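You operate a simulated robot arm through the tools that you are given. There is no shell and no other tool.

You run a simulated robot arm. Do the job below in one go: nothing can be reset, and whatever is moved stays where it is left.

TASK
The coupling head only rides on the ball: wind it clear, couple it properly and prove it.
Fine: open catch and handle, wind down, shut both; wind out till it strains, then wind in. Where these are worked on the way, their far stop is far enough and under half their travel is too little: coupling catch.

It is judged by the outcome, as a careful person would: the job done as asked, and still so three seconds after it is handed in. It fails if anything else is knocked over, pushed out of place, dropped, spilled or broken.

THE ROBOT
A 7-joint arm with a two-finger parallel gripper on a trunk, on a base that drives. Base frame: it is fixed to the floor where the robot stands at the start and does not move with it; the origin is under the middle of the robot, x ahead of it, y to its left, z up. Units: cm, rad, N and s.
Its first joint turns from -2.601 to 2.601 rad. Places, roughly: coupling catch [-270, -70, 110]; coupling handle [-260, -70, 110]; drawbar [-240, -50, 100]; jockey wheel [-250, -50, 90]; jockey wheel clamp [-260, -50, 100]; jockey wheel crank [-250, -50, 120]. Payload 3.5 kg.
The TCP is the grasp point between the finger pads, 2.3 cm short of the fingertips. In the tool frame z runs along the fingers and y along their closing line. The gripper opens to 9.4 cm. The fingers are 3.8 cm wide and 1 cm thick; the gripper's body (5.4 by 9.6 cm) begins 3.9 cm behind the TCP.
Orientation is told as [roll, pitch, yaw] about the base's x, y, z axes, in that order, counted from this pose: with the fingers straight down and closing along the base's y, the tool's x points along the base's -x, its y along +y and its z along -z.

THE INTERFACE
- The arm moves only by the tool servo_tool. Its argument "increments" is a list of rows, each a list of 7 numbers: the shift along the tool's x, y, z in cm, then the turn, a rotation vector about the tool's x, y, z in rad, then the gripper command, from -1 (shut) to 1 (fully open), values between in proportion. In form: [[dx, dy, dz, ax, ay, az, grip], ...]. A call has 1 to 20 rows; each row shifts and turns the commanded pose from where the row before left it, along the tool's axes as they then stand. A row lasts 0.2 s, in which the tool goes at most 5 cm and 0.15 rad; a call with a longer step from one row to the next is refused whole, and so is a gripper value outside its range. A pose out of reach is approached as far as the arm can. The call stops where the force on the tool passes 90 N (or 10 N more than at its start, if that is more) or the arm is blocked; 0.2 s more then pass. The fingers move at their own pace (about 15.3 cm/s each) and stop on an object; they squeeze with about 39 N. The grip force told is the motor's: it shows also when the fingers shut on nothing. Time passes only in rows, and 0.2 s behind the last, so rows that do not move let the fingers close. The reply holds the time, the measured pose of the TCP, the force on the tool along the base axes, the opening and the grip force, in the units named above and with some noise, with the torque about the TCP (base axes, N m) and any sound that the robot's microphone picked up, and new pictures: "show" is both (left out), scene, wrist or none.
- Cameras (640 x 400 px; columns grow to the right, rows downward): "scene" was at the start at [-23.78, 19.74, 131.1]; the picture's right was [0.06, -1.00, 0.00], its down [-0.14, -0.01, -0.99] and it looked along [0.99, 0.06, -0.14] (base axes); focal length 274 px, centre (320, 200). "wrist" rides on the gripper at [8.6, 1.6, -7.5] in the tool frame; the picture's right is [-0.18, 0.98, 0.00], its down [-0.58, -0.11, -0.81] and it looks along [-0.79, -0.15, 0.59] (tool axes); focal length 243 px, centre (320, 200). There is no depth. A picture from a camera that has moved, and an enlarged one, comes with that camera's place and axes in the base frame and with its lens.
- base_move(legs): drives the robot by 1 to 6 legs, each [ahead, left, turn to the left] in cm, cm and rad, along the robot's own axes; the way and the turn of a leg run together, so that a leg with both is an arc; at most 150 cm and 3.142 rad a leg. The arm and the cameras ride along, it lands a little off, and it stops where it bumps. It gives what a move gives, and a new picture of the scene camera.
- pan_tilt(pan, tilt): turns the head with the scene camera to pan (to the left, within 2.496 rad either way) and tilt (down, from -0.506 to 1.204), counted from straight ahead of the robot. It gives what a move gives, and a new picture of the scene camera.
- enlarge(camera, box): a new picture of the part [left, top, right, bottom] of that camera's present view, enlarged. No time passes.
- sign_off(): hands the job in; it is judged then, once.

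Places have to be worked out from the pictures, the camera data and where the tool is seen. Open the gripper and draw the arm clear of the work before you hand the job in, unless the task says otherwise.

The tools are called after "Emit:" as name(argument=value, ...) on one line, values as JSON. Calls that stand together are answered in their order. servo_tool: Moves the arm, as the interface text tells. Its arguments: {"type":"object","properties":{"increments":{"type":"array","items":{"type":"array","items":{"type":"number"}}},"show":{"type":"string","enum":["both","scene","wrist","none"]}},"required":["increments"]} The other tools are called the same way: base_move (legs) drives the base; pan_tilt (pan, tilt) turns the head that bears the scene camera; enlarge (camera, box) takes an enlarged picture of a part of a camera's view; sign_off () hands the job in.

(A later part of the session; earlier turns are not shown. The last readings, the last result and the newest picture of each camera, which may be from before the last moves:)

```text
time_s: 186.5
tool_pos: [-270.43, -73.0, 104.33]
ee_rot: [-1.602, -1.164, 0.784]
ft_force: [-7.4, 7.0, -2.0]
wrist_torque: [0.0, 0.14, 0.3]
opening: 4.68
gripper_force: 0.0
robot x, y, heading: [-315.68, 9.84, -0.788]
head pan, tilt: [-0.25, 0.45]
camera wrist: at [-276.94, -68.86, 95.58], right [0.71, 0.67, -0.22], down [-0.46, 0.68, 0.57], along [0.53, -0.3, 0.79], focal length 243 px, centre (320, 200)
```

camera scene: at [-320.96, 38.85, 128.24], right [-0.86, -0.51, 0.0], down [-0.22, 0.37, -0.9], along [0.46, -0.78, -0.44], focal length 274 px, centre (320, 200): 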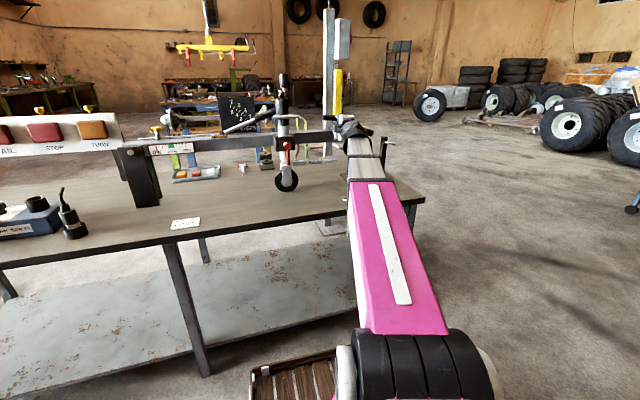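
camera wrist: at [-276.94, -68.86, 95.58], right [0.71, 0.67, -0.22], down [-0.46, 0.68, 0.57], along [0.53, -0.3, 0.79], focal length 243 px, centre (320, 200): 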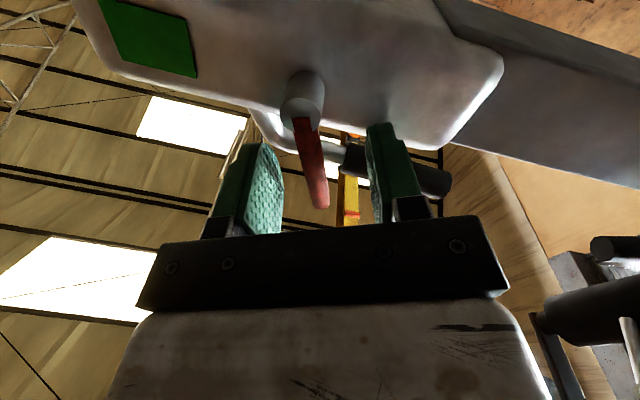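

Fingertips just touch the head's side; I ease back 0.2 cm, close on the lever, and swing it down.

Emit:
servo_tool(increments=[[0, 0, -0.25, 0, 0, 0, 0], [0, 0, 0, 0, 0, 0, -0.5], [0, 0, 0, 0, 0, 0, -1], [0, 0, 0, 0, 0, 0, -1], [0.01, 0.2, 0, 0, 0, -0.05, -1], [0.02, 0.42, 0, 0, 0, -0.1, -1], [0.02, 0.42, 0, 0, 0, -0.1, -1], [0, 0, 0, 0, 0, 0, -1]], show="wrist")

```text
time_s: 188.3
tool_pos: [-270.08, -72.36, 104.0]
ee_rot: [-1.597, -0.914, 0.77]
ft_force: [-21.6, -22.3, 24.8]
wrist_torque: [-1.66, 0.12, 0.37]
opening: 1.05
gripper_force: 44.7
robot x, y, heading: [-315.97, 9.82, -0.789]
head pan, tilt: [-0.25, 0.45]
camera wrist: at [-278.08, -69.64, 95.93], right [0.66, 0.6, -0.46], down [-0.36, 0.78, 0.51], along [0.66, -0.17, 0.73], focal length 243 px, centre (320, 200)
```

wrist: 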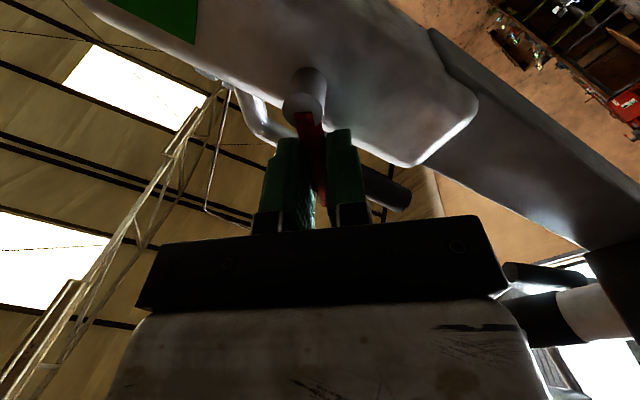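

The lever is following with some resistance. I keep going.

Emit:
servo_tool(increments=[[0.02, 0.42, 0, 0, 0, -0.1, -1], [0.02, 0.42, 0, 0, 0, -0.1, -1], [0.02, 0.42, 0, 0, 0, -0.1, -1], [0.02, 0.42, 0, 0, 0, -0.1, -1], [0, 0, 0, 0, 0, 0, -1]], show="wrist")

```text
time_s: 189.5
tool_pos: [-269.27, -71.54, 102.86]
ee_rot: [-1.594, -0.516, 0.754]
ft_force: [-31.3, -31.2, 36.7]
wrist_torque: [-1.75, 0.69, 0.21]
opening: 1.41
gripper_force: 44.9
robot x, y, heading: [-315.6, 10.03, -0.784]
head pan, tilt: [-0.25, 0.45]
camera wrist: at [-279.35, -70.64, 96.86], right [0.48, 0.43, -0.76], down [-0.22, 0.91, 0.37], along [0.85, -0.01, 0.53], focal length 243 px, centre (320, 200)
```

wrist: 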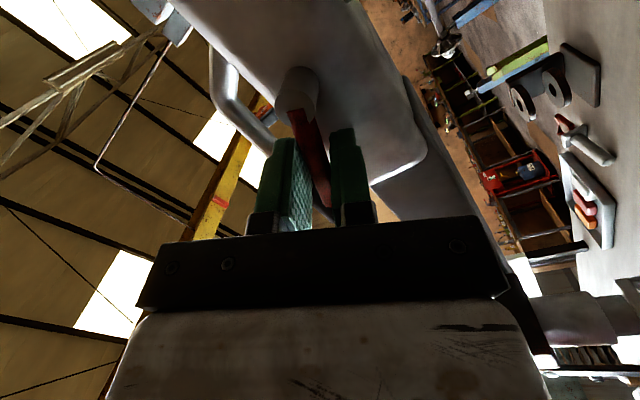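

Some lag is building; I add a little more travel per step to bring the lever fully down.

Emit:
servo_tool(increments=[[0.05, 0.45, 0, 0, 0, -0.03, -1], [0.05, 0.45, 0, 0, 0, -0.06, -1], [0.05, 0.45, 0, 0, 0, -0.08, -1], [0.03, 0.4, 0, 0, 0, -0.1, -1], [0, 0, 0, 0, 0, 0, -1]], show="wrist")

Emit:
enlarge(camera="wrist", box=[160, 50, 480, 250])

```text
time_s: 190.8
tool_pos: [-268.62, -71.06, 101.76]
ee_rot: [-1.596, -0.238, 0.749]
ft_force: [-4.4, 3.8, 50.2]
wrist_torque: [-1.75, 1.04, -0.36]
opening: 1.7
gripper_force: 45.3
robot x, y, heading: [-316.4, 10.13, -0.787]
head pan, tilt: [-0.25, 0.45]
stopped in row 5: the force on the tool passed its limit at 90 N (the readings are from after the stop); the commanded pose is now the measured one
camera wrist: at [-279.62, -70.89, 97.73], right [0.32, 0.26, -0.91], down [-0.15, 0.96, 0.22], along [0.94, 0.07, 0.35], focal length 243 px, centre (320, 200)
```

wrist: 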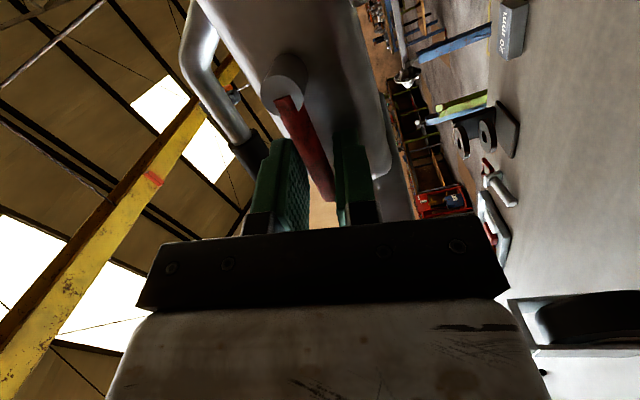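

```text
2.00 times, centred on (320, 150) of wrist
camera zoom: at [-279.62, -70.89, 97.73], right [0.32, 0.26, -0.91], down [-0.15, 0.96, 0.22], along [0.94, 0.07, 0.35], focal length 485 px, centre (320, 300)
```

zoom: 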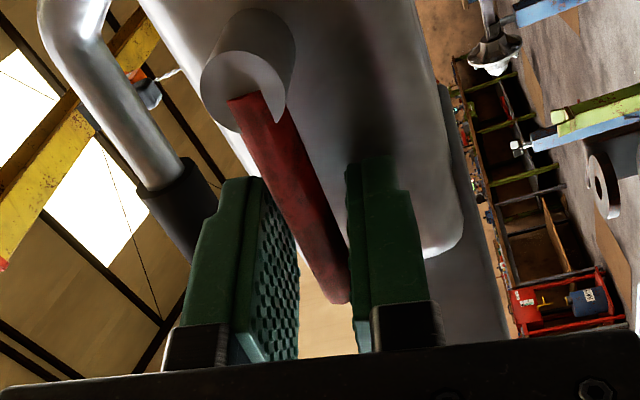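

The lever now looks parallel to the head as it was at first, and it pushes back hard – probably its shut stop. I square up the tool to it and give one more push to be sure.

Emit:
servo_tool(increments=[[0, 0, 0, 0, 0, -0.06, -1], [0, 0, 0, 0, 0, -0.06, -1], [0, 0.15, 0, 0, 0, -0.06, -1], [0, 0.2, 0, 0, 0, 0, -1], [0, 0.2, 0, 0, 0, 0, -1], [0, 0, 0, 0, 0, 0, -1]], show="wrist")

Emit:
enlarge(camera="wrist", box=[160, 50, 480, 250])

```text
time_s: 192.0
tool_pos: [-268.58, -71.06, 101.52]
ee_rot: [-1.599, -0.059, 0.74]
ft_force: [-5.5, 7.6, 46.4]
wrist_torque: [-1.68, 0.89, 0.35]
opening: 1.09
gripper_force: 44.8
robot x, y, heading: [-315.68, 9.67, -0.79]
head pan, tilt: [-0.25, 0.45]
stopped in row 5: the force on the tool passed its limit at 92 N (the readings are from after the stop); the commanded pose is now the measured one
camera wrist: at [-280.07, -71.25, 99.09], right [0.2, 0.14, -0.97], down [-0.12, 0.99, 0.12], along [0.97, 0.09, 0.21], focal length 243 px, centre (320, 200)
```

wrist: 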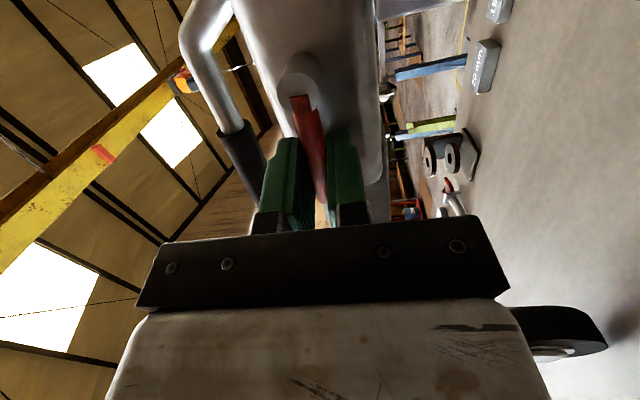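

```text
2.00 times, centred on (320, 150) of wrist
camera zoom: at [-280.07, -71.25, 99.09], right [0.2, 0.14, -0.97], down [-0.12, 0.99, 0.12], along [0.97, 0.09, 0.21], focal length 485 px, centre (320, 300)
```

zoom: 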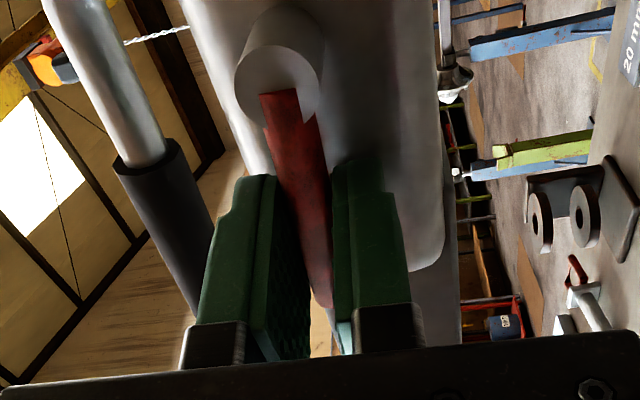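

Lever aligned with the handle and head, blocked at 92 N: shut. I release, draw back, and check from the scene camera.

Emit:
servo_tool(increments=[[0, 0, 0, 0, 0, 0, -0.6], [0, 0, 0, 0, 0, 0, -0.3], [0, 0, 0, 0, 0, 0, -0.3], [0, 0, -1, 0, 0, 0, -0.3], [0, 0, -2, 0, 0, 0, 0], [0, 0, -2, 0, 0, 0, 0], [0, 0, -2, 0, 0, 0, 0], [0, 0, -2, 0, 0, 0, 0], [2, 0, -2, 0, 0, 0, 0], [3, 0, -1.5, 0, 0, 0, 0], [3, 0, 0, 0, 0, 0, 0], [3, 0, 0, 0, 0, 0, 0], [3, 0, 0, 0, 0, 0, 0], [2, 0, 0, 0, 0, 0, 0]], show="both")

Emit:
enlarge(camera="scene", box=[260, 90, 420, 190])

```text
time_s: 195.0
tool_pos: [-288.96, -72.83, 99.69]
ee_rot: [-1.596, -0.066, 0.744]
ft_force: [-0.3, -0.3, -0.3]
wrist_torque: [0.02, 0.0, -0.01]
opening: 4.72
gripper_force: 0.0
robot x, y, heading: [-315.86, 9.58, -0.785]
head pan, tilt: [-0.25, 0.45]
camera scene: at [-320.96, 38.85, 128.24], right [-0.86, -0.51, 0.0], down [-0.22, 0.37, -0.9], along [0.46, -0.78, -0.44], focal length 274 px, centre (320, 200)
camera wrist: at [-300.23, -73.04, 97.34], right [0.2, 0.15, -0.97], down [-0.12, 0.98, 0.13], along [0.97, 0.1, 0.21], focal length 243 px, centre (320, 200)
```

scene: 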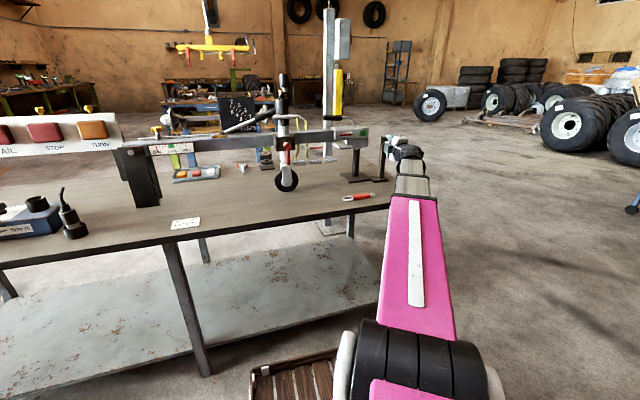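
wrist: 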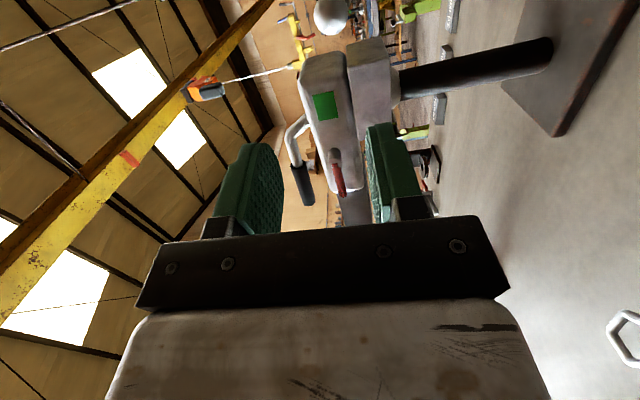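

```text
4.00 times, centred on (340, 140) of scene
camera zoom: at [-320.96, 38.85, 128.24], right [-0.86, -0.51, 0.0], down [-0.22, 0.37, -0.9], along [0.46, -0.78, -0.44], focal length 1098 px, centre (240, 440)
```

zoom: 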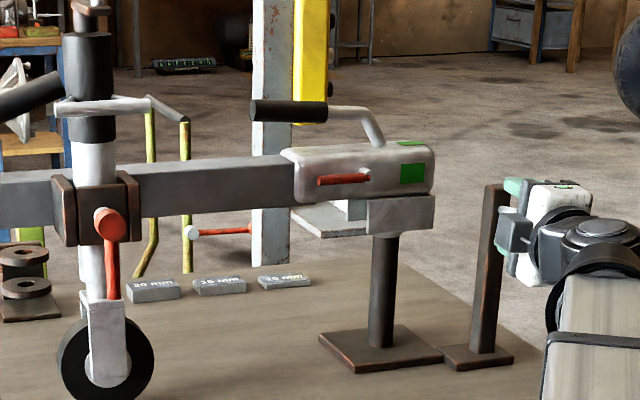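

Everything checks: handle and catch shut, green indicator, ball post running into the socket. Now the proof. I rise, turn the tool back to the cranking pose and return to the crank.

Emit:
servo_tool(increments=[[0, -1.5, -1, 0, 0, 0, 0.5], [0, -3, -1.5, 0, 0, 0, 1], [0, -3, -1.5, 0, 0, 0, 1], [0, -3, 0, 0, 0, 0, 1], [0, -3, 0, 0, 0, 0, 1], [0, -3, 0, 0, 0, 0, 1], [0, -3, 0, 0, 0, 0, 1], [0, -3, 0, 0, 0, 0, 1], [0, -3, 0, 0, 0, 0.1, 1], [0, 0, 0, 0, 0, 0.14, 1], [0, 0, 0, 0, 0, 0.14, 1], [0, 0, 0, 0, 0, 0.14, 1], [0, 0, 0, 0, 0, 0.14, 1], [0, 0, 0, 0, 0, 0.14, 1], [0, 0, 0, 0, 0, 0.14, 1], [0, 0, 0, 0, 0, 0.14, 1], [0, 0, 0, 0, 0, 0.14, 1], [0, 0, 0, 0, 0, 0.14, 1], [0, 0, 0, 0, 0, 0.14, 1], [0, 0, 0, 0, 0, 0, 1]], show="none")

Emit:
servo_tool(increments=[[0, 0, 0, 0, 0.08, 0, 1], [0, 0, 0, 0, 0.14, 0, 1], [0, 0, 0, 0, 0.14, 0, 1], [0, 0, 0, 0, 0.14, 0, 1], [0, 0, 0, 0, 0.14, 0, 1], [0, 0, 0, 0, 0.14, 0, 1], [0, 0, 0, 0, 0.14, 0, 1], [0, 0, 0, 0, 0.14, 0, 1], [0, 0, 0, 0, 0, 0, 1]], show="none")

```text
time_s: 199.2
tool_pos: [-293.11, -70.49, 125.04]
ee_rot: [-2.956, -1.545, 2.126]
ft_force: [0.3, -0.6, -0.2]
wrist_torque: [0.0, 0.0, 0.0]
opening: 9.4
gripper_force: 0.0
robot x, y, heading: [-315.49, 10.0, -0.786]
head pan, tilt: [-0.25, 0.45]
```

```text
time_s: 201.2
tool_pos: [-293.02, -70.59, 125.03]
ee_rot: [-0.006, -0.534, -0.827]
ft_force: [0.3, 0.5, -0.1]
wrist_torque: [0.01, 0.0, -0.02]
opening: 9.39
gripper_force: 0.1
robot x, y, heading: [-315.83, 9.41, -0.791]
head pan, tilt: [-0.25, 0.45]
```

Pose is right. I slide 43 cm left, slightly back, to face the crank knob.

Emit:
servo_tool(increments=[[0.6, 1, -0.35, 0, 0.015, 0, 1], [0.6, 2.2, -0.35, 0, 0.015, 0, 1], [0.6, 3, -0.35, 0, 0, 0, 1], [0.6, 3, -0.35, 0, 0, 0, 1], [0.6, 3, -0.35, 0, 0, 0, 1], [0.6, 3, -0.35, 0, 0, 0, 1], [0, 3, 0, 0, 0, 0, 1], [0, 3, 0, 0, 0, 0, 1], [0, 3, 0, 0, 0, 0, 1], [0, 3, 0, 0, 0, 0, 1], [0, 3, 0, 0, 0, 0, 1], [0, 3, 0, 0, 0, 0, 1], [0, 3, 0, 0, 0, 0, 1], [0, 3, 0, 0, 0, 0, 1], [0, 2.5, 0, 0, 0, 0, 1], [0, 1.6, 0, 0, 0, 0, 1], [0, 0, 0, 0, 0, 0, 1]], show="both")

Emit:
enlarge(camera="wrist", box=[160, 50, 480, 250])

Emit:
enlarge(camera="scene", box=[120, 120, 200, 170])

```text
time_s: 204.8
tool_pos: [-264.02, -38.16, 124.69]
ee_rot: [-0.006, -0.506, -0.828]
ft_force: [-0.6, -0.1, 1.0]
wrist_torque: [0.0, 0.03, -0.03]
opening: 9.41
gripper_force: 0.1
robot x, y, heading: [-315.94, 9.84, -0.794]
head pan, tilt: [-0.25, 0.45]
camera scene: at [-320.95, 38.85, 128.24], right [-0.86, -0.51, 0.0], down [-0.22, 0.37, -0.9], along [0.46, -0.78, -0.44], focal length 274 px, centre (320, 200)
camera wrist: at [-270.46, -28.72, 127.04], right [0.83, 0.54, 0.08], down [0.0, -0.16, 0.99], along [0.55, -0.82, -0.13], focal length 243 px, centre (320, 200)
```

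scene: 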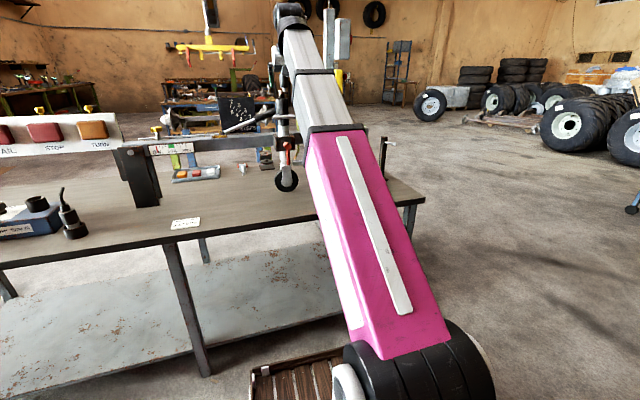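
wrist: 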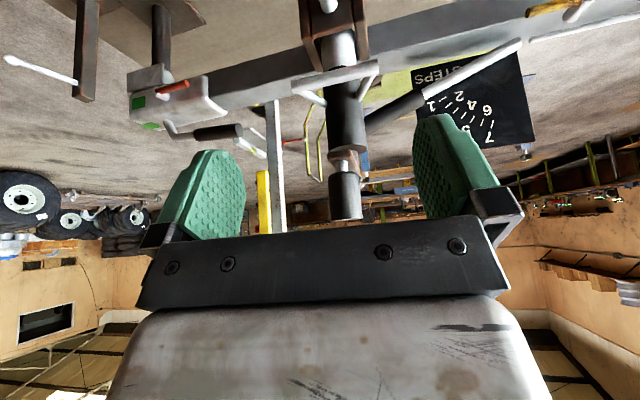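

```text
2.00 times, centred on (320, 150) of wrist
camera zoom: at [-270.46, -28.72, 127.04], right [0.83, 0.54, 0.08], down [0.0, -0.16, 0.99], along [0.55, -0.82, -0.13], focal length 485 px, centre (320, 300)
```

zoom: 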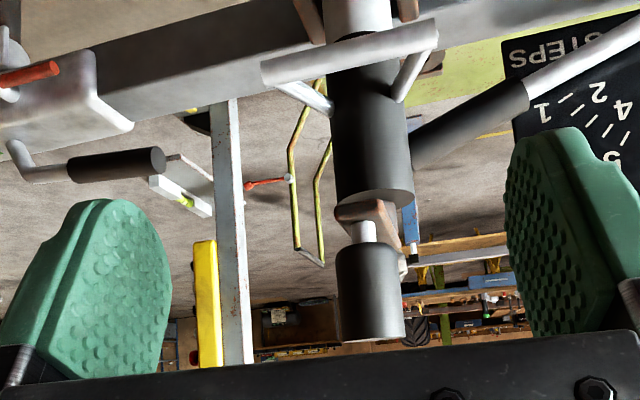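

```text
8.00 times, centred on (160, 145) of scene
camera zoom: at [-320.95, 38.85, 128.24], right [-0.86, -0.51, 0.0], down [-0.22, 0.37, -0.9], along [0.46, -0.78, -0.44], focal length 2195 px, centre (1600, 640)
```

zoom: 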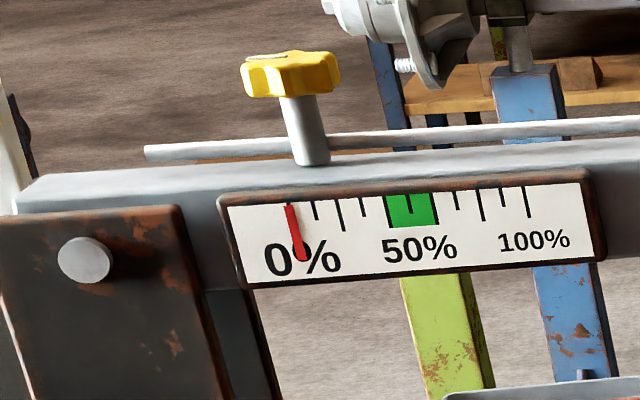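

The knob stands at (-255.6,-46.6,123.7), straight ahead, and the drawbar gauge reads 0% at rest. I advance 11.9 cm, holding high on the knob, and view it.

Emit:
servo_tool(increments=[[-0.2, 0.24, -0.35, 0, 0, 0, 0.6], [-0.875, 0.24, 0.485, 0, 0, 0, 0.6], [-1.75, 0, 0.97, 0, 0, 0, 0.6], [-1.75, 0, 0.97, 0, 0, 0, 0.6], [-1.75, 0, 0.97, 0, 0, 0, 0.6], [-1.75, 0, 0.97, 0, 0, 0, 0.6], [-1.4, 0, 0.776, 0, 0, 0, 0.6], [-0.875, 0, 0.485, 0, 0, 0, 0.6], [-0.26, 0, 0.145, 0, 0, 0, 0.6], [0, 0, 0, 0, 0, 0, 0.6]], show="wrist")

Emit:
enlarge(camera="wrist", box=[160, 50, 480, 250])

```text
time_s: 207.0
tool_pos: [-255.38, -46.52, 125.32]
ee_rot: [-0.007, -0.506, -0.826]
ft_force: [-0.1, -0.3, 0.0]
wrist_torque: [-0.02, 0.0, -0.03]
opening: 7.5
gripper_force: 0.1
robot x, y, heading: [-316.17, 9.87, -0.79]
head pan, tilt: [-0.25, 0.45]
camera wrist: at [-261.97, -37.12, 127.52], right [0.83, 0.54, 0.08], down [0.0, -0.16, 0.99], along [0.55, -0.82, -0.13], focal length 243 px, centre (320, 200)
```

wrist: 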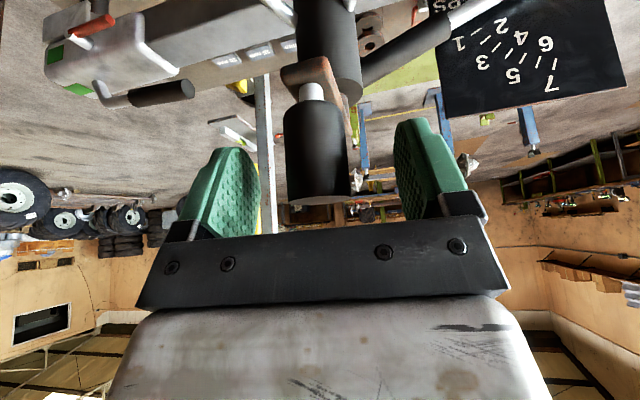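

```text
2.00 times, centred on (320, 150) of wrist
camera zoom: at [-261.97, -37.12, 127.52], right [0.83, 0.54, 0.08], down [0.0, -0.16, 0.99], along [0.55, -0.82, -0.13], focal length 485 px, centre (320, 300)
```

zoom: 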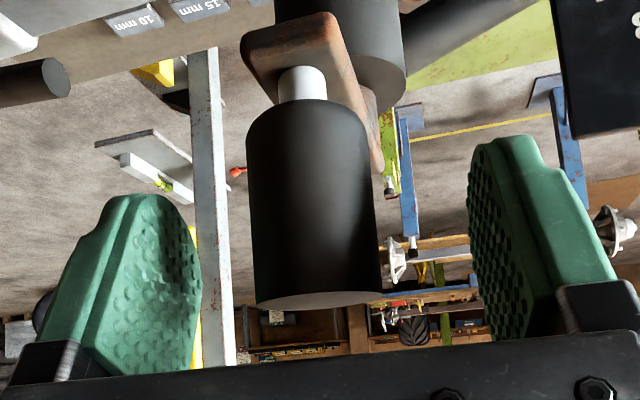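

Good placement: hub refit (-250.9,-50.6), radius 6.25. I centre, grip, and wind out (counter-clockwise) slowly, watching for strain.

Emit:
servo_tool(increments=[[-0.35, -0.22, 0.19, 0, 0, 0, 0.6], [0, -0.22, 0, 0, 0, 0, 0.6], [0, 0, 0, 0, 0, 0, -0.1], [0, 0, 0, 0, 0, 0, -1], [0, 0, 0, 0, 0, 0, -1], [-0.08, -0.46, 0.045, 0, 0, 0, -1], [-0.24, -0.9, 0.13, 0, 0, 0, -1], [-0.35, -0.85, 0.19, 0, 0, 0, -1], [-0.45, -0.79, 0.25, 0, 0, 0, -1], [-0.54, -0.7, 0.3, 0, 0, 0, -1], [-0.63, -0.6, 0.35, 0, 0, 0, -1], [0, 0, 0, 0, 0, 0, -1]], show="wrist")

```text
time_s: 209.6
tool_pos: [-256.86, -51.93, 125.24]
ee_rot: [-0.006, -0.504, -0.826]
ft_force: [8.1, 12.0, -6.3]
wrist_torque: [0.99, -0.28, 0.57]
opening: 2.95
gripper_force: 45.4
robot x, y, heading: [-315.64, 9.83, -0.789]
head pan, tilt: [-0.25, 0.45]
camera wrist: at [-263.3, -42.56, 127.54], right [0.83, 0.55, 0.08], down [0.0, -0.16, 0.99], along [0.55, -0.82, -0.13], focal length 243 px, centre (320, 200)
```

wrist: 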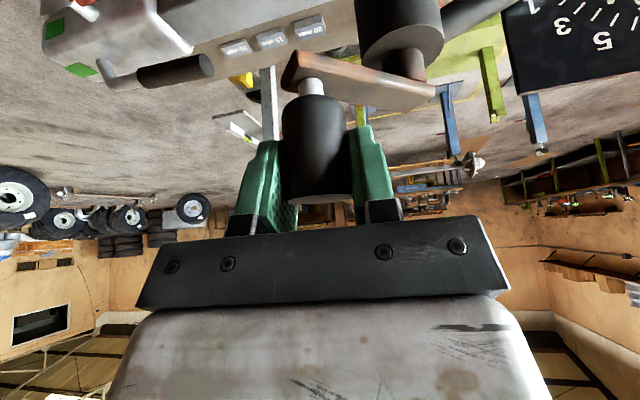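

Turning freely (about 11 N). I carry on winding out in slow steps.

Emit:
servo_tool(increments=[[-0.33, -0.26, 0.18, 0, 0, 0, -1], [-0.7, -0.45, 0.39, 0, 0, 0, -1], [-0.76, -0.32, 0.42, 0, 0, 0, -1], [-0.8, -0.2, 0.444, 0, 0, 0, -1], [-0.818, -0.06, 0.453, 0, 0, 0, -1], [-0.818, 0.08, 0.453, 0, 0, 0, -1], [-0.79, 0.22, 0.44, 0, 0, 0, -1], [-0.75, 0.36, 0.42, 0, 0, 0, -1], [0, 0, 0, 0, 0, 0, -1]], show="wrist")

Emit:
enlarge(camera="scene", box=[140, 110, 300, 210])

```text
time_s: 211.6
tool_pos: [-252.81, -56.74, 125.48]
ee_rot: [0.002, -0.505, -0.824]
ft_force: [15.6, 62.3, 10.6]
wrist_torque: [-0.98, 0.67, 0.21]
opening: 2.99
gripper_force: 44.9
robot x, y, heading: [-315.54, 10.16, -0.79]
head pan, tilt: [-0.25, 0.45]
camera wrist: at [-259.27, -47.46, 127.64], right [0.83, 0.55, 0.09], down [0.0, -0.16, 0.99], along [0.56, -0.82, -0.13], focal length 243 px, centre (320, 200)
```

wrist: 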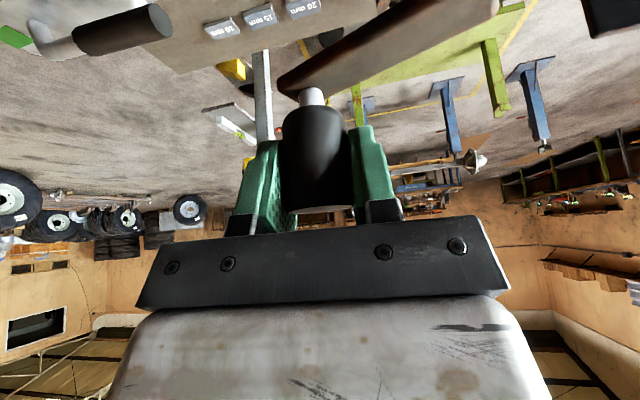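

```text
4.00 times, centred on (220, 160) of scene
camera zoom: at [-320.91, 39.13, 128.18], right [-0.86, -0.51, 0.0], down [-0.22, 0.37, -0.9], along [0.46, -0.78, -0.43], focal length 1098 px, centre (720, 360)
```

zoom: 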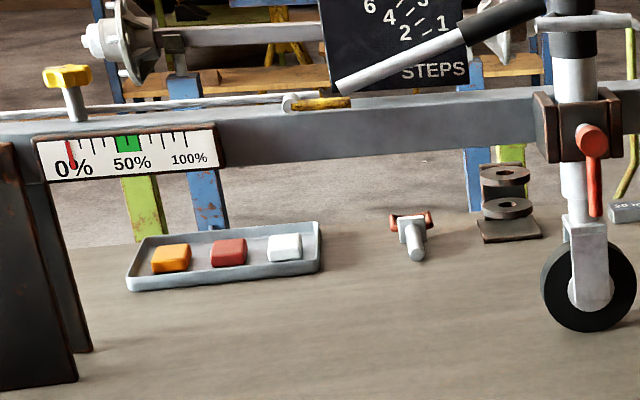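

Sideways strain only, from my circle again; no load along the turn yet, and the gauge still reads 0%. I correct inward and wind on.

Emit:
servo_tool(increments=[[-0.2, 0.45, 0.11, 0, 0, 0, -1], [-0.3, 0.5, 0.17, 0, 0, 0, -1], [-0.52, 0.675, 0.29, 0, 0, 0, -1], [-0.473, 0.766, 0.262, 0, 0, 0, -1], [-0.367, 0.837, 0.203, 0, 0, 0, -1], [-0.255, 0.89, 0.141, 0, 0, 0, -1], [-0.135, 0.924, 0.075, 0, 0, 0, -1], [-0.012, 0.937, 0.007, 0, 0, 0, -1], [0.11, 0.928, -0.061, 0, 0, 0, -1], [0, 0, 0, 0, 0, 0, -1]], show="wrist")

```text
time_s: 212.8
tool_pos: [-251.09, -57.75, 125.21]
ee_rot: [-0.031, -0.5, -0.844]
ft_force: [-23.3, -1.2, 14.1]
wrist_torque: [1.22, -0.59, -0.44]
opening: 3.0
gripper_force: 44.9
robot x, y, heading: [-315.88, 9.78, -0.794]
head pan, tilt: [-0.25, 0.45]
stopped in row 6: the force on the tool passed its limit at 99 N (the readings are from after the stop); the commanded pose is now the measured one
camera wrist: at [-257.21, -48.07, 127.62], right [0.85, 0.52, 0.06], down [0.02, -0.15, 0.99], along [0.53, -0.84, -0.14], focal length 243 px, centre (320, 200)
```

wrist: 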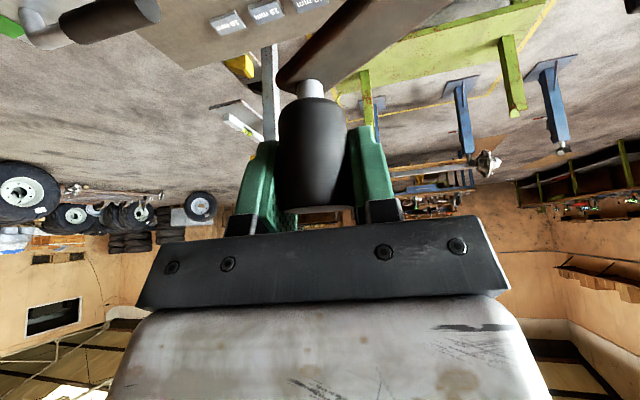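

The knob stopped following here: either real strain or a slip. I look at the drawbar and wheel, and regrip to test it properly.

Emit:
servo_tool(increments=[[0, 0, 0, 0, 0, 0, 0.2], [0, 0, 0, -0.015, 0, 0, 0.4], [0.0, 0, 0, -0.015, 0, 0, 0.4], [0, 0, 0, 0, 0, 0, 0.4]], show="both")

Emit:
enlarge(camera="wrist", box=[160, 50, 480, 250])

Emit:
enlarge(camera="scene", box=[240, 110, 400, 210])

```text
time_s: 213.8
tool_pos: [-250.72, -57.65, 125.22]
ee_rot: [0.002, -0.499, -0.837]
ft_force: [-0.4, -0.2, 0.2]
wrist_torque: [-0.01, 0.0, -0.03]
opening: 6.59
gripper_force: 0.1
robot x, y, heading: [-316.42, 9.85, -0.79]
head pan, tilt: [-0.25, 0.45]
camera scene: at [-321.01, 38.79, 128.24], right [-0.86, -0.51, 0.0], down [-0.22, 0.38, -0.9], along [0.46, -0.78, -0.44], focal length 274 px, centre (320, 200)
camera wrist: at [-257.04, -48.12, 127.57], right [0.84, 0.54, 0.09], down [0.0, -0.17, 0.99], along [0.55, -0.83, -0.14], focal length 243 px, centre (320, 200)
```

scene: 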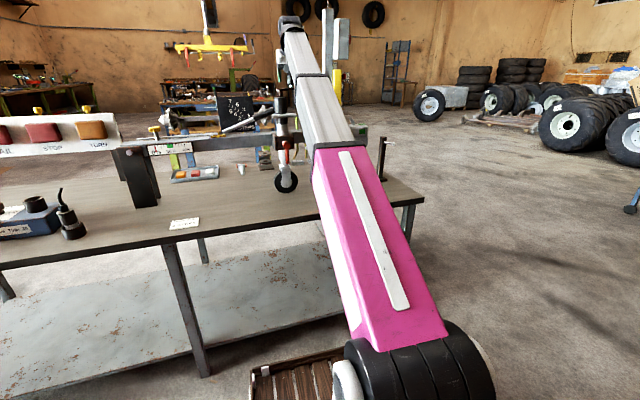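
wrist: 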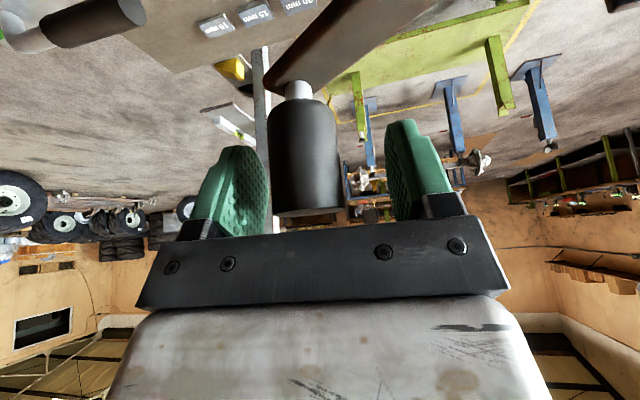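

```text
2.00 times, centred on (320, 150) of wrist
camera zoom: at [-257.04, -48.12, 127.57], right [0.84, 0.54, 0.09], down [0.0, -0.17, 0.99], along [0.55, -0.83, -0.14], focal length 485 px, centre (320, 300)
```

zoom: 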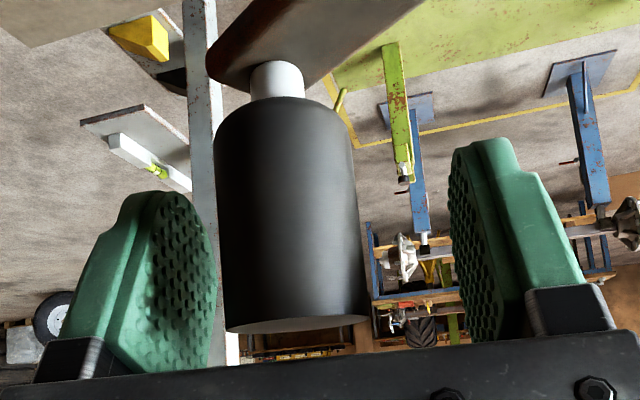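

```text
4.00 times, centred on (320, 160) of scene
camera zoom: at [-321.01, 38.79, 128.24], right [-0.86, -0.51, 0.0], down [-0.22, 0.38, -0.9], along [0.46, -0.78, -0.44], focal length 1098 px, centre (320, 360)
```

zoom: 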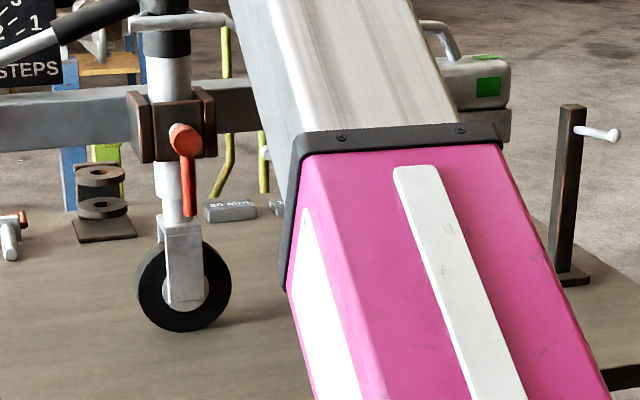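

The wheel has come down about 1 cm and now meets the bench. I recentre on the knob, grip, and press on gently to feel for strain.

Emit:
servo_tool(increments=[[0.2, -0.5, -0.12, 0, 0, 0, 0.4], [0.24, -0.5, -0.12, 0, 0, 0, 0.4], [0, 0, 0, 0, 0, 0, -0.1], [0, 0, 0, 0, 0, 0, -1], [0, 0, 0, 0, 0, 0, -1]], show="none")

Emit:
servo_tool(increments=[[-0.3, 0.28, 0.166, 0, 0, 0, -1], [-0.3, 0.3, 0.166, 0, 0, 0, -1], [-0.27, 0.35, 0.15, 0, 0, 0, -1], [-0.25, 0.37, 0.14, 0, 0, 0, -1], [0, 0, 0, 0, 0, 0, -1]], show="wrist")

Emit:
enlarge(camera="scene", box=[140, 110, 300, 210])

```text
time_s: 215.0
tool_pos: [-251.67, -57.7, 125.22]
ee_rot: [0.002, -0.497, -0.836]
ft_force: [4.9, 14.8, -0.9]
wrist_torque: [-0.59, 0.82, -0.26]
opening: 2.99
gripper_force: 45.2
robot x, y, heading: [-315.7, 9.74, -0.791]
head pan, tilt: [-0.25, 0.45]
```

```text
time_s: 216.2
tool_pos: [-250.67, -58.05, 125.28]
ee_rot: [-0.005, -0.492, -0.842]
ft_force: [-59.5, 6.3, -3.8]
wrist_torque: [-0.52, 0.54, 0.08]
opening: 2.98
gripper_force: 45.2
robot x, y, heading: [-315.87, 10.22, -0.792]
head pan, tilt: [-0.25, 0.45]
camera wrist: at [-256.94, -48.6, 127.59], right [0.84, 0.53, 0.08], down [0.01, -0.17, 0.99], along [0.54, -0.83, -0.15], focal length 243 px, centre (320, 200)
```

wrist: 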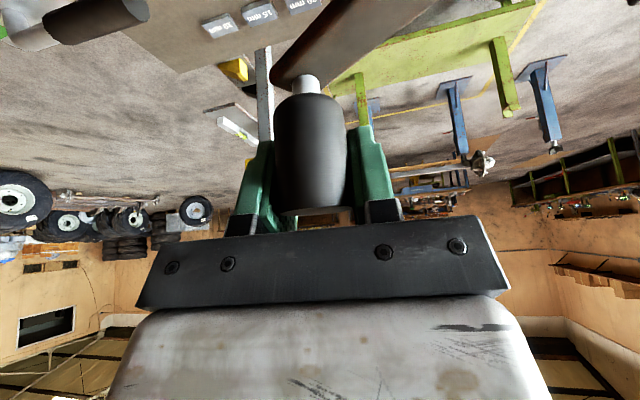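

```text
4.00 times, centred on (220, 160) of scene
camera zoom: at [-321.26, 38.79, 128.23], right [-0.86, -0.5, 0.0], down [-0.22, 0.38, -0.9], along [0.46, -0.78, -0.43], focal length 1098 px, centre (720, 360)
```

zoom: 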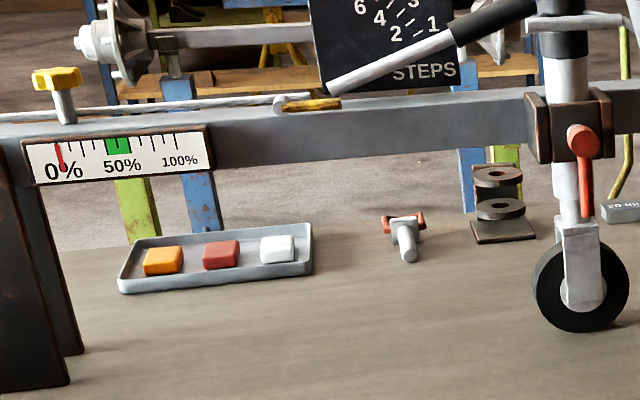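

Now a pure turning resistance of 60 N, against 11 N when free and about 25 N when merely lifting the drawbar: the coupling is holding the head down. I press slightly further to make the strain unmistakable.

Emit:
servo_tool(increments=[[-0.2, 0.2, 0.11, 0, 0, 0, -1], [-0.2, 0.22, 0.11, 0, 0, 0, -1], [0, 0, 0, 0, 0, 0, -1]], show="wrist")

Emit:
enlarge(camera="scene", box=[240, 110, 400, 210])

```text
time_s: 217.0
tool_pos: [-250.25, -58.6, 125.3]
ee_rot: [-0.014, -0.493, -0.843]
ft_force: [-88.0, -18.2, -0.5]
wrist_torque: [0.09, -0.5, 0.85]
opening: 2.92
gripper_force: 45.4
robot x, y, heading: [-316.36, 9.71, -0.792]
head pan, tilt: [-0.25, 0.45]
camera wrist: at [-256.47, -48.98, 127.62], right [0.85, 0.53, 0.07], down [0.01, -0.16, 0.99], along [0.53, -0.83, -0.14], focal length 243 px, centre (320, 200)
```

wrist: 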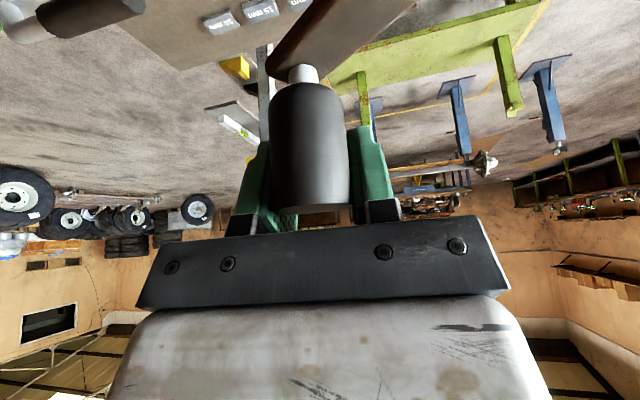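

```text
4.00 times, centred on (320, 160) of scene
camera zoom: at [-321.35, 38.69, 128.25], right [-0.86, -0.51, 0.0], down [-0.22, 0.38, -0.9], along [0.46, -0.78, -0.43], focal length 1098 px, centre (320, 360)
```

zoom: 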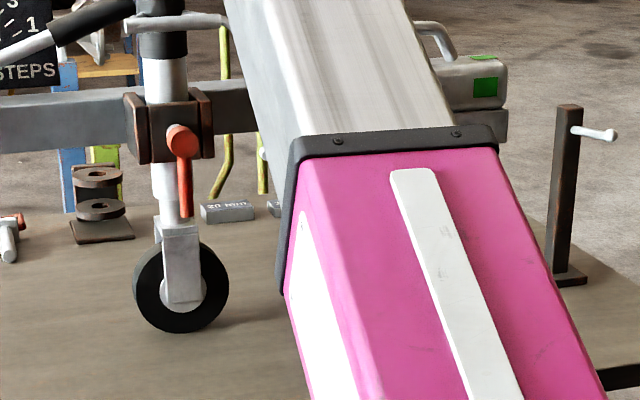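

84 N of turning resistance with the head still green and not rising at all: the coupling holds under strain. Now I release, recentre, and wind in.

Emit:
servo_tool(increments=[[0, 0, 0, 0, 0, 0, 0.2], [0, 0, 0, -0.008, 0, 0, 0.4], [0.6, 0, -0.33, -0.008, 0, 0, 0.4], [0.6, 0, -0.33, 0, 0, 0, 0.4], [0, 0, 0, 0, 0, 0, 0.4]], show="wrist")

Emit:
enlarge(camera="wrist", box=[160, 50, 480, 250])

```text
time_s: 218.2
tool_pos: [-250.21, -57.09, 125.32]
ee_rot: [0.018, -0.498, -0.838]
ft_force: [-0.5, 0.7, -0.3]
wrist_torque: [0.02, 0.0, 0.04]
opening: 6.6
gripper_force: 0.1
robot x, y, heading: [-315.94, 9.86, -0.795]
head pan, tilt: [-0.25, 0.45]
camera wrist: at [-256.64, -47.7, 127.54], right [0.83, 0.54, 0.1], down [-0.01, -0.18, 0.98], along [0.55, -0.82, -0.14], focal length 243 px, centre (320, 200)
```

wrist: 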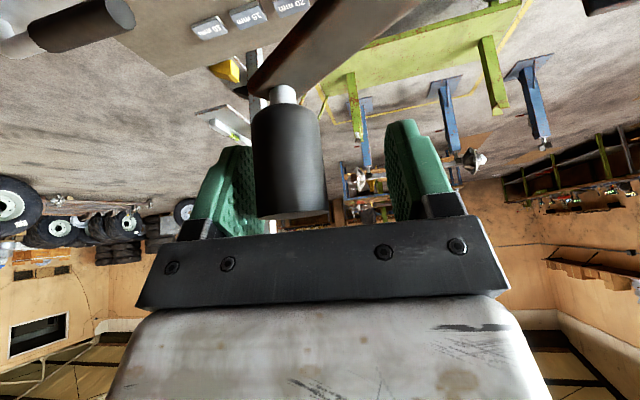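

```text
2.00 times, centred on (320, 150) of wrist
camera zoom: at [-256.64, -47.7, 127.54], right [0.83, 0.54, 0.1], down [-0.01, -0.18, 0.98], along [0.55, -0.82, -0.14], focal length 485 px, centre (320, 300)
```

zoom: 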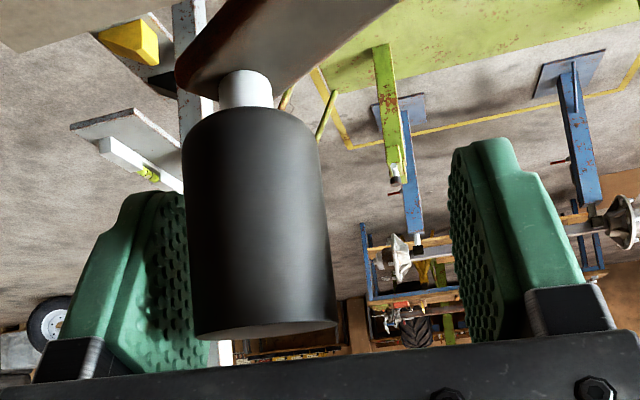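

The knob is unmoved at (-251.75,-57.25) – the crank really was blocked by the held coupling. I grip it centred and wind in (clockwise), slowly.

Emit:
servo_tool(increments=[[0.1, -0.8, -0.05, 0.01, 0, 0, 0.4], [0, -0.8, 0, 0.008, 0, 0, 0.4], [0, 0, 0, 0, 0, 0, -0.1], [0, 0, 0, 0, 0, 0, -1], [0, 0, 0, 0, 0, 0, -1], [0.33, -0.287, -0.18, 0, 0, 0, -1], [0.661, -0.5, -0.359, 0, 0, 0, -1], [0.729, -0.4, -0.396, 0, 0, 0, -1], [0.78, -0.3, -0.424, 0, 0, 0, -1], [0.816, -0.17, -0.444, 0, 0, 0, -1], [0, 0, 0, 0, 0, 0, -1]], show="wrist")

```text
time_s: 220.6
tool_pos: [-254.54, -56.06, 125.08]
ee_rot: [0.012, -0.498, -0.835]
ft_force: [58.7, 37.4, -34.8]
wrist_torque: [-1.21, 0.07, -1.54]
opening: 2.9
gripper_force: 45.3
robot x, y, heading: [-315.92, 9.49, -0.789]
head pan, tilt: [-0.25, 0.45]
camera wrist: at [-261.02, -46.57, 127.44], right [0.83, 0.54, 0.1], down [0.0, -0.17, 0.98], along [0.55, -0.82, -0.14], focal length 243 px, centre (320, 200)
```

wrist: 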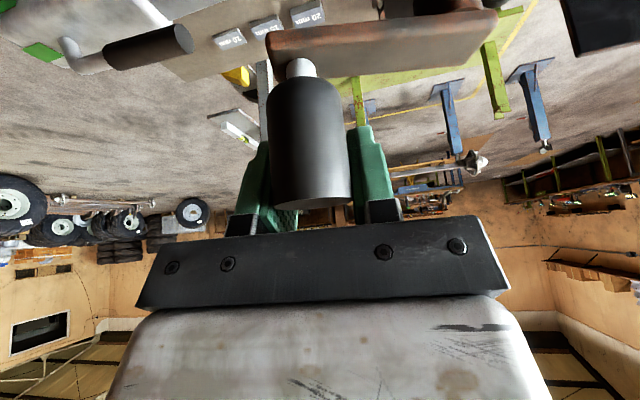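

The crank winds in well; I take out the sideways error (0.55 cm) and follow down slightly, continuing.

Emit:
servo_tool(increments=[[0.5, 0.25, -0.1, 0, 0, 0, -1], [0.85, 0.3, -0.33, 0, 0, 0, -1], [0.828, 0.15, -0.45, 0, 0, 0, -1], [0.806, 0.232, -0.438, 0, 0, 0, -1], [0.767, 0.367, -0.417, 0, 0, 0, -1], [0.711, 0.494, -0.386, 0, 0, 0, -1], [0.638, 0.61, -0.347, 0, 0, 0, -1], [0, 0, 0, 0, 0, 0, -1]], show="wrist")

```text
time_s: 222.4
tool_pos: [-257.03, -50.61, 124.79]
ee_rot: [0.002, -0.501, -0.841]
ft_force: [39.8, -4.8, -5.2]
wrist_torque: [-0.78, -0.17, -0.14]
opening: 2.9
gripper_force: 44.9
robot x, y, heading: [-316.29, 9.66, -0.792]
head pan, tilt: [-0.25, 0.45]
camera wrist: at [-263.49, -41.11, 127.11], right [0.84, 0.54, 0.09], down [0.0, -0.16, 0.99], along [0.54, -0.83, -0.14], focal length 243 px, centre (320, 200)
```

wrist: 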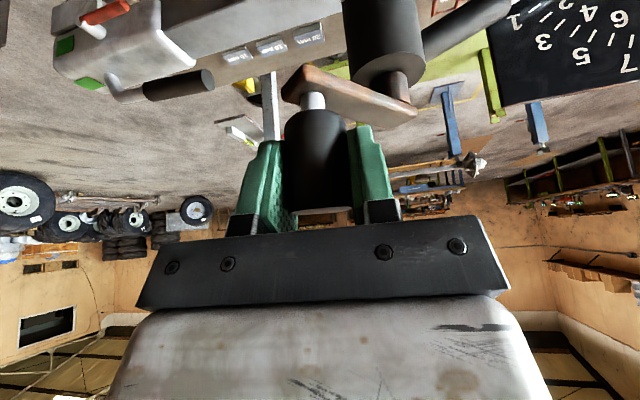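

On to the wound-in stop.

Emit:
servo_tool(increments=[[0.351, 0.85, -0.191, 0, 0, 0, -1], [0.351, 0.9, -0.191, 0, 0, 0, -1], [0.307, 0.9, -0.167, 0, 0, 0, -1], [0.22, 0.914, -0.119, 0, 0, 0, -1], [0.088, 0.9, -0.048, 0, 0, 0, -1], [0, 0.5, 0, 0, 0, 0, -1], [0, 0, 0, 0, 0, 0, -1]], show="wrist")

Emit:
enlarge(camera="scene", box=[240, 110, 400, 210])

```text
time_s: 224.0
tool_pos: [-255.44, -46.67, 125.04]
ee_rot: [-0.018, -0.496, -0.848]
ft_force: [-82.6, -31.0, -3.7]
wrist_torque: [-0.01, -0.91, -0.6]
opening: 2.99
gripper_force: 45.1
robot x, y, heading: [-316.12, 9.14, -0.791]
head pan, tilt: [-0.25, 0.45]
camera wrist: at [-261.67, -36.97, 127.26], right [0.85, 0.52, 0.07], down [0.01, -0.16, 0.99], along [0.53, -0.84, -0.14], focal length 243 px, centre (320, 200)
```

wrist: 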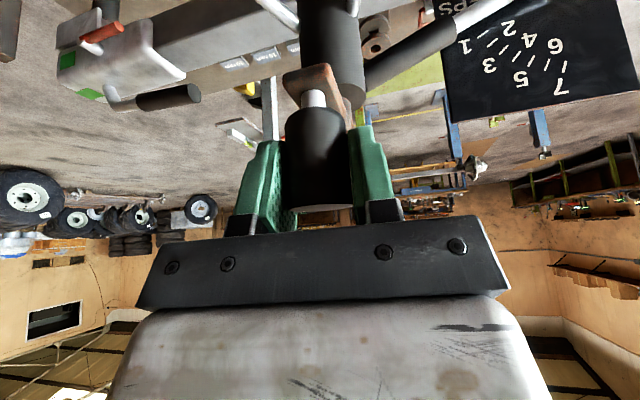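

```text
4.00 times, centred on (320, 160) of scene
camera zoom: at [-321.35, 38.63, 128.26], right [-0.86, -0.5, 0.0], down [-0.22, 0.38, -0.9], along [0.46, -0.78, -0.43], focal length 1098 px, centre (320, 360)
```

zoom: 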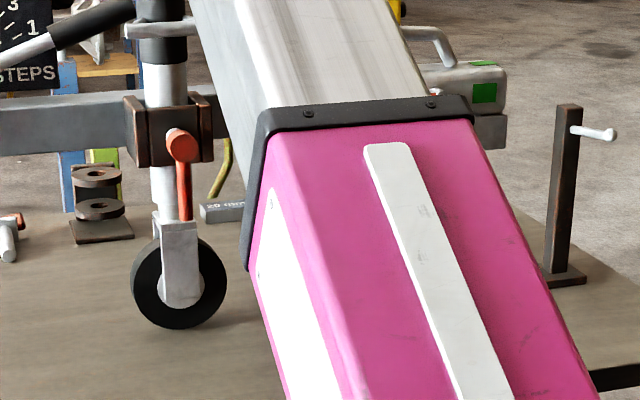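

Wound in to its stop again at the same spot. I release the knob and draw back, then take a final close look.

Emit:
servo_tool(increments=[[0, 0, 0, 0, 0, 0, 0.2], [0, 0, 0, 0, 0, 0, 1], [0, 0, 0, 0, 0, 0, 1], [0.5, 0, -0.28, 0, 0, 0, 1], [1.3, 0, -0.71, 0, 0, 0, 1], [1.75, 0, -0.95, 0, 0, 0, 1], [1.75, 0, -0.95, 0, 0, 0, 1], [1.75, 0, -0.95, 0, 0, 0, 1], [1.75, 0, -0.95, 0, 0, 0, 1], [1.75, 0, -0.95, 0, 0, 0, 1], [0, 0, 0, 0, 0, 0, 1]], show="both")

Emit:
enlarge(camera="scene", box=[240, 150, 320, 200])

Emit:
enlarge(camera="wrist", box=[60, 0, 380, 200])

```text
time_s: 226.4
tool_pos: [-262.85, -37.05, 124.76]
ee_rot: [0.001, -0.499, -0.838]
ft_force: [0.0, 0.6, 0.3]
wrist_torque: [0.01, 0.0, 0.02]
opening: 9.41
gripper_force: 0.1
robot x, y, heading: [-316.22, 9.46, -0.797]
head pan, tilt: [-0.25, 0.45]
camera scene: at [-321.01, 38.79, 128.24], right [-0.86, -0.51, 0.0], down [-0.22, 0.38, -0.9], along [0.46, -0.78, -0.44], focal length 274 px, centre (320, 200)
camera wrist: at [-269.13, -27.57, 127.11], right [0.84, 0.54, 0.09], down [0.0, -0.17, 0.99], along [0.54, -0.83, -0.14], focal length 243 px, centre (320, 200)
```

scene: 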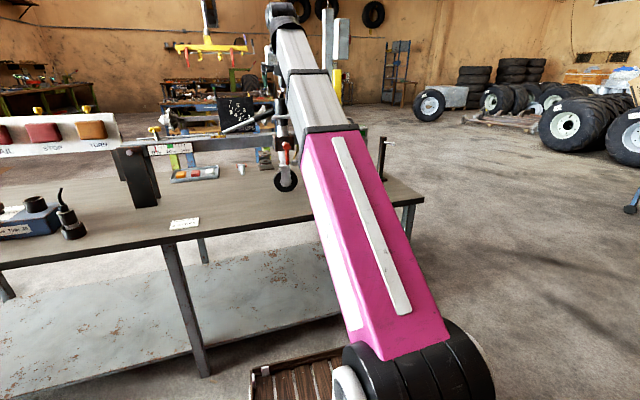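
wrist: 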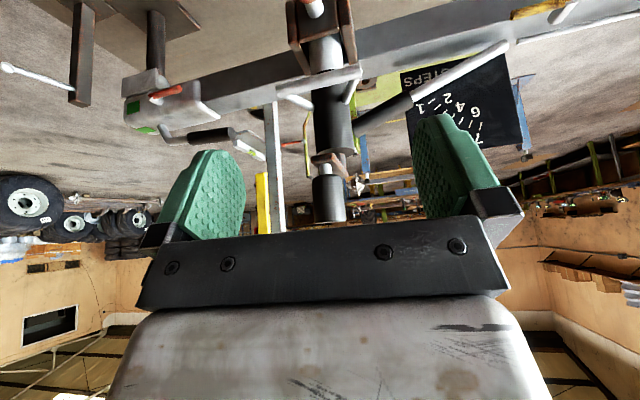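

```text
8.00 times, centred on (280, 175) of scene
camera zoom: at [-321.01, 38.79, 128.24], right [-0.86, -0.51, 0.0], down [-0.22, 0.38, -0.9], along [0.46, -0.78, -0.44], focal length 2195 px, centre (640, 400)
```

zoom: 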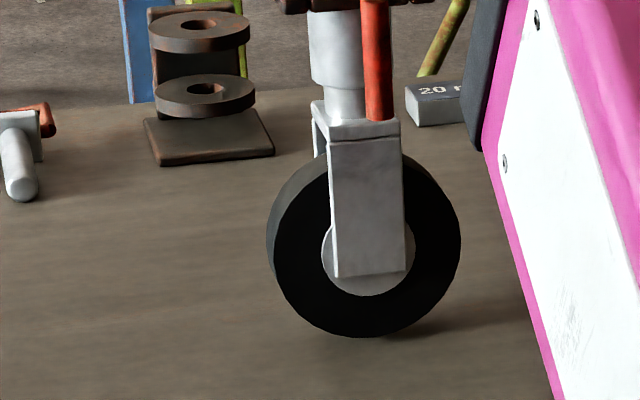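

```text
2.00 times, centred on (220, 100) of wrist
camera zoom: at [-269.13, -27.57, 127.11], right [0.84, 0.54, 0.09], down [0.0, -0.17, 0.99], along [0.54, -0.83, -0.14], focal length 485 px, centre (520, 400)
```

zoom: 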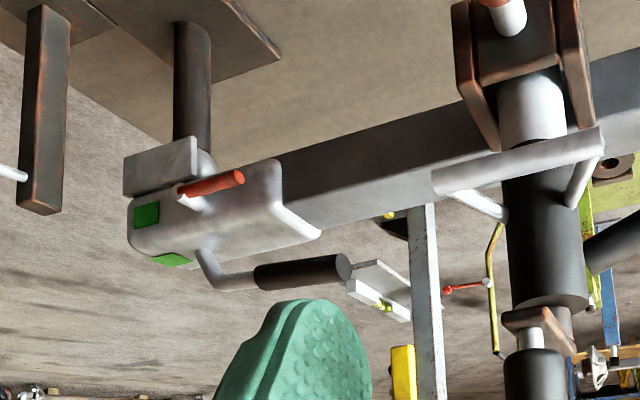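

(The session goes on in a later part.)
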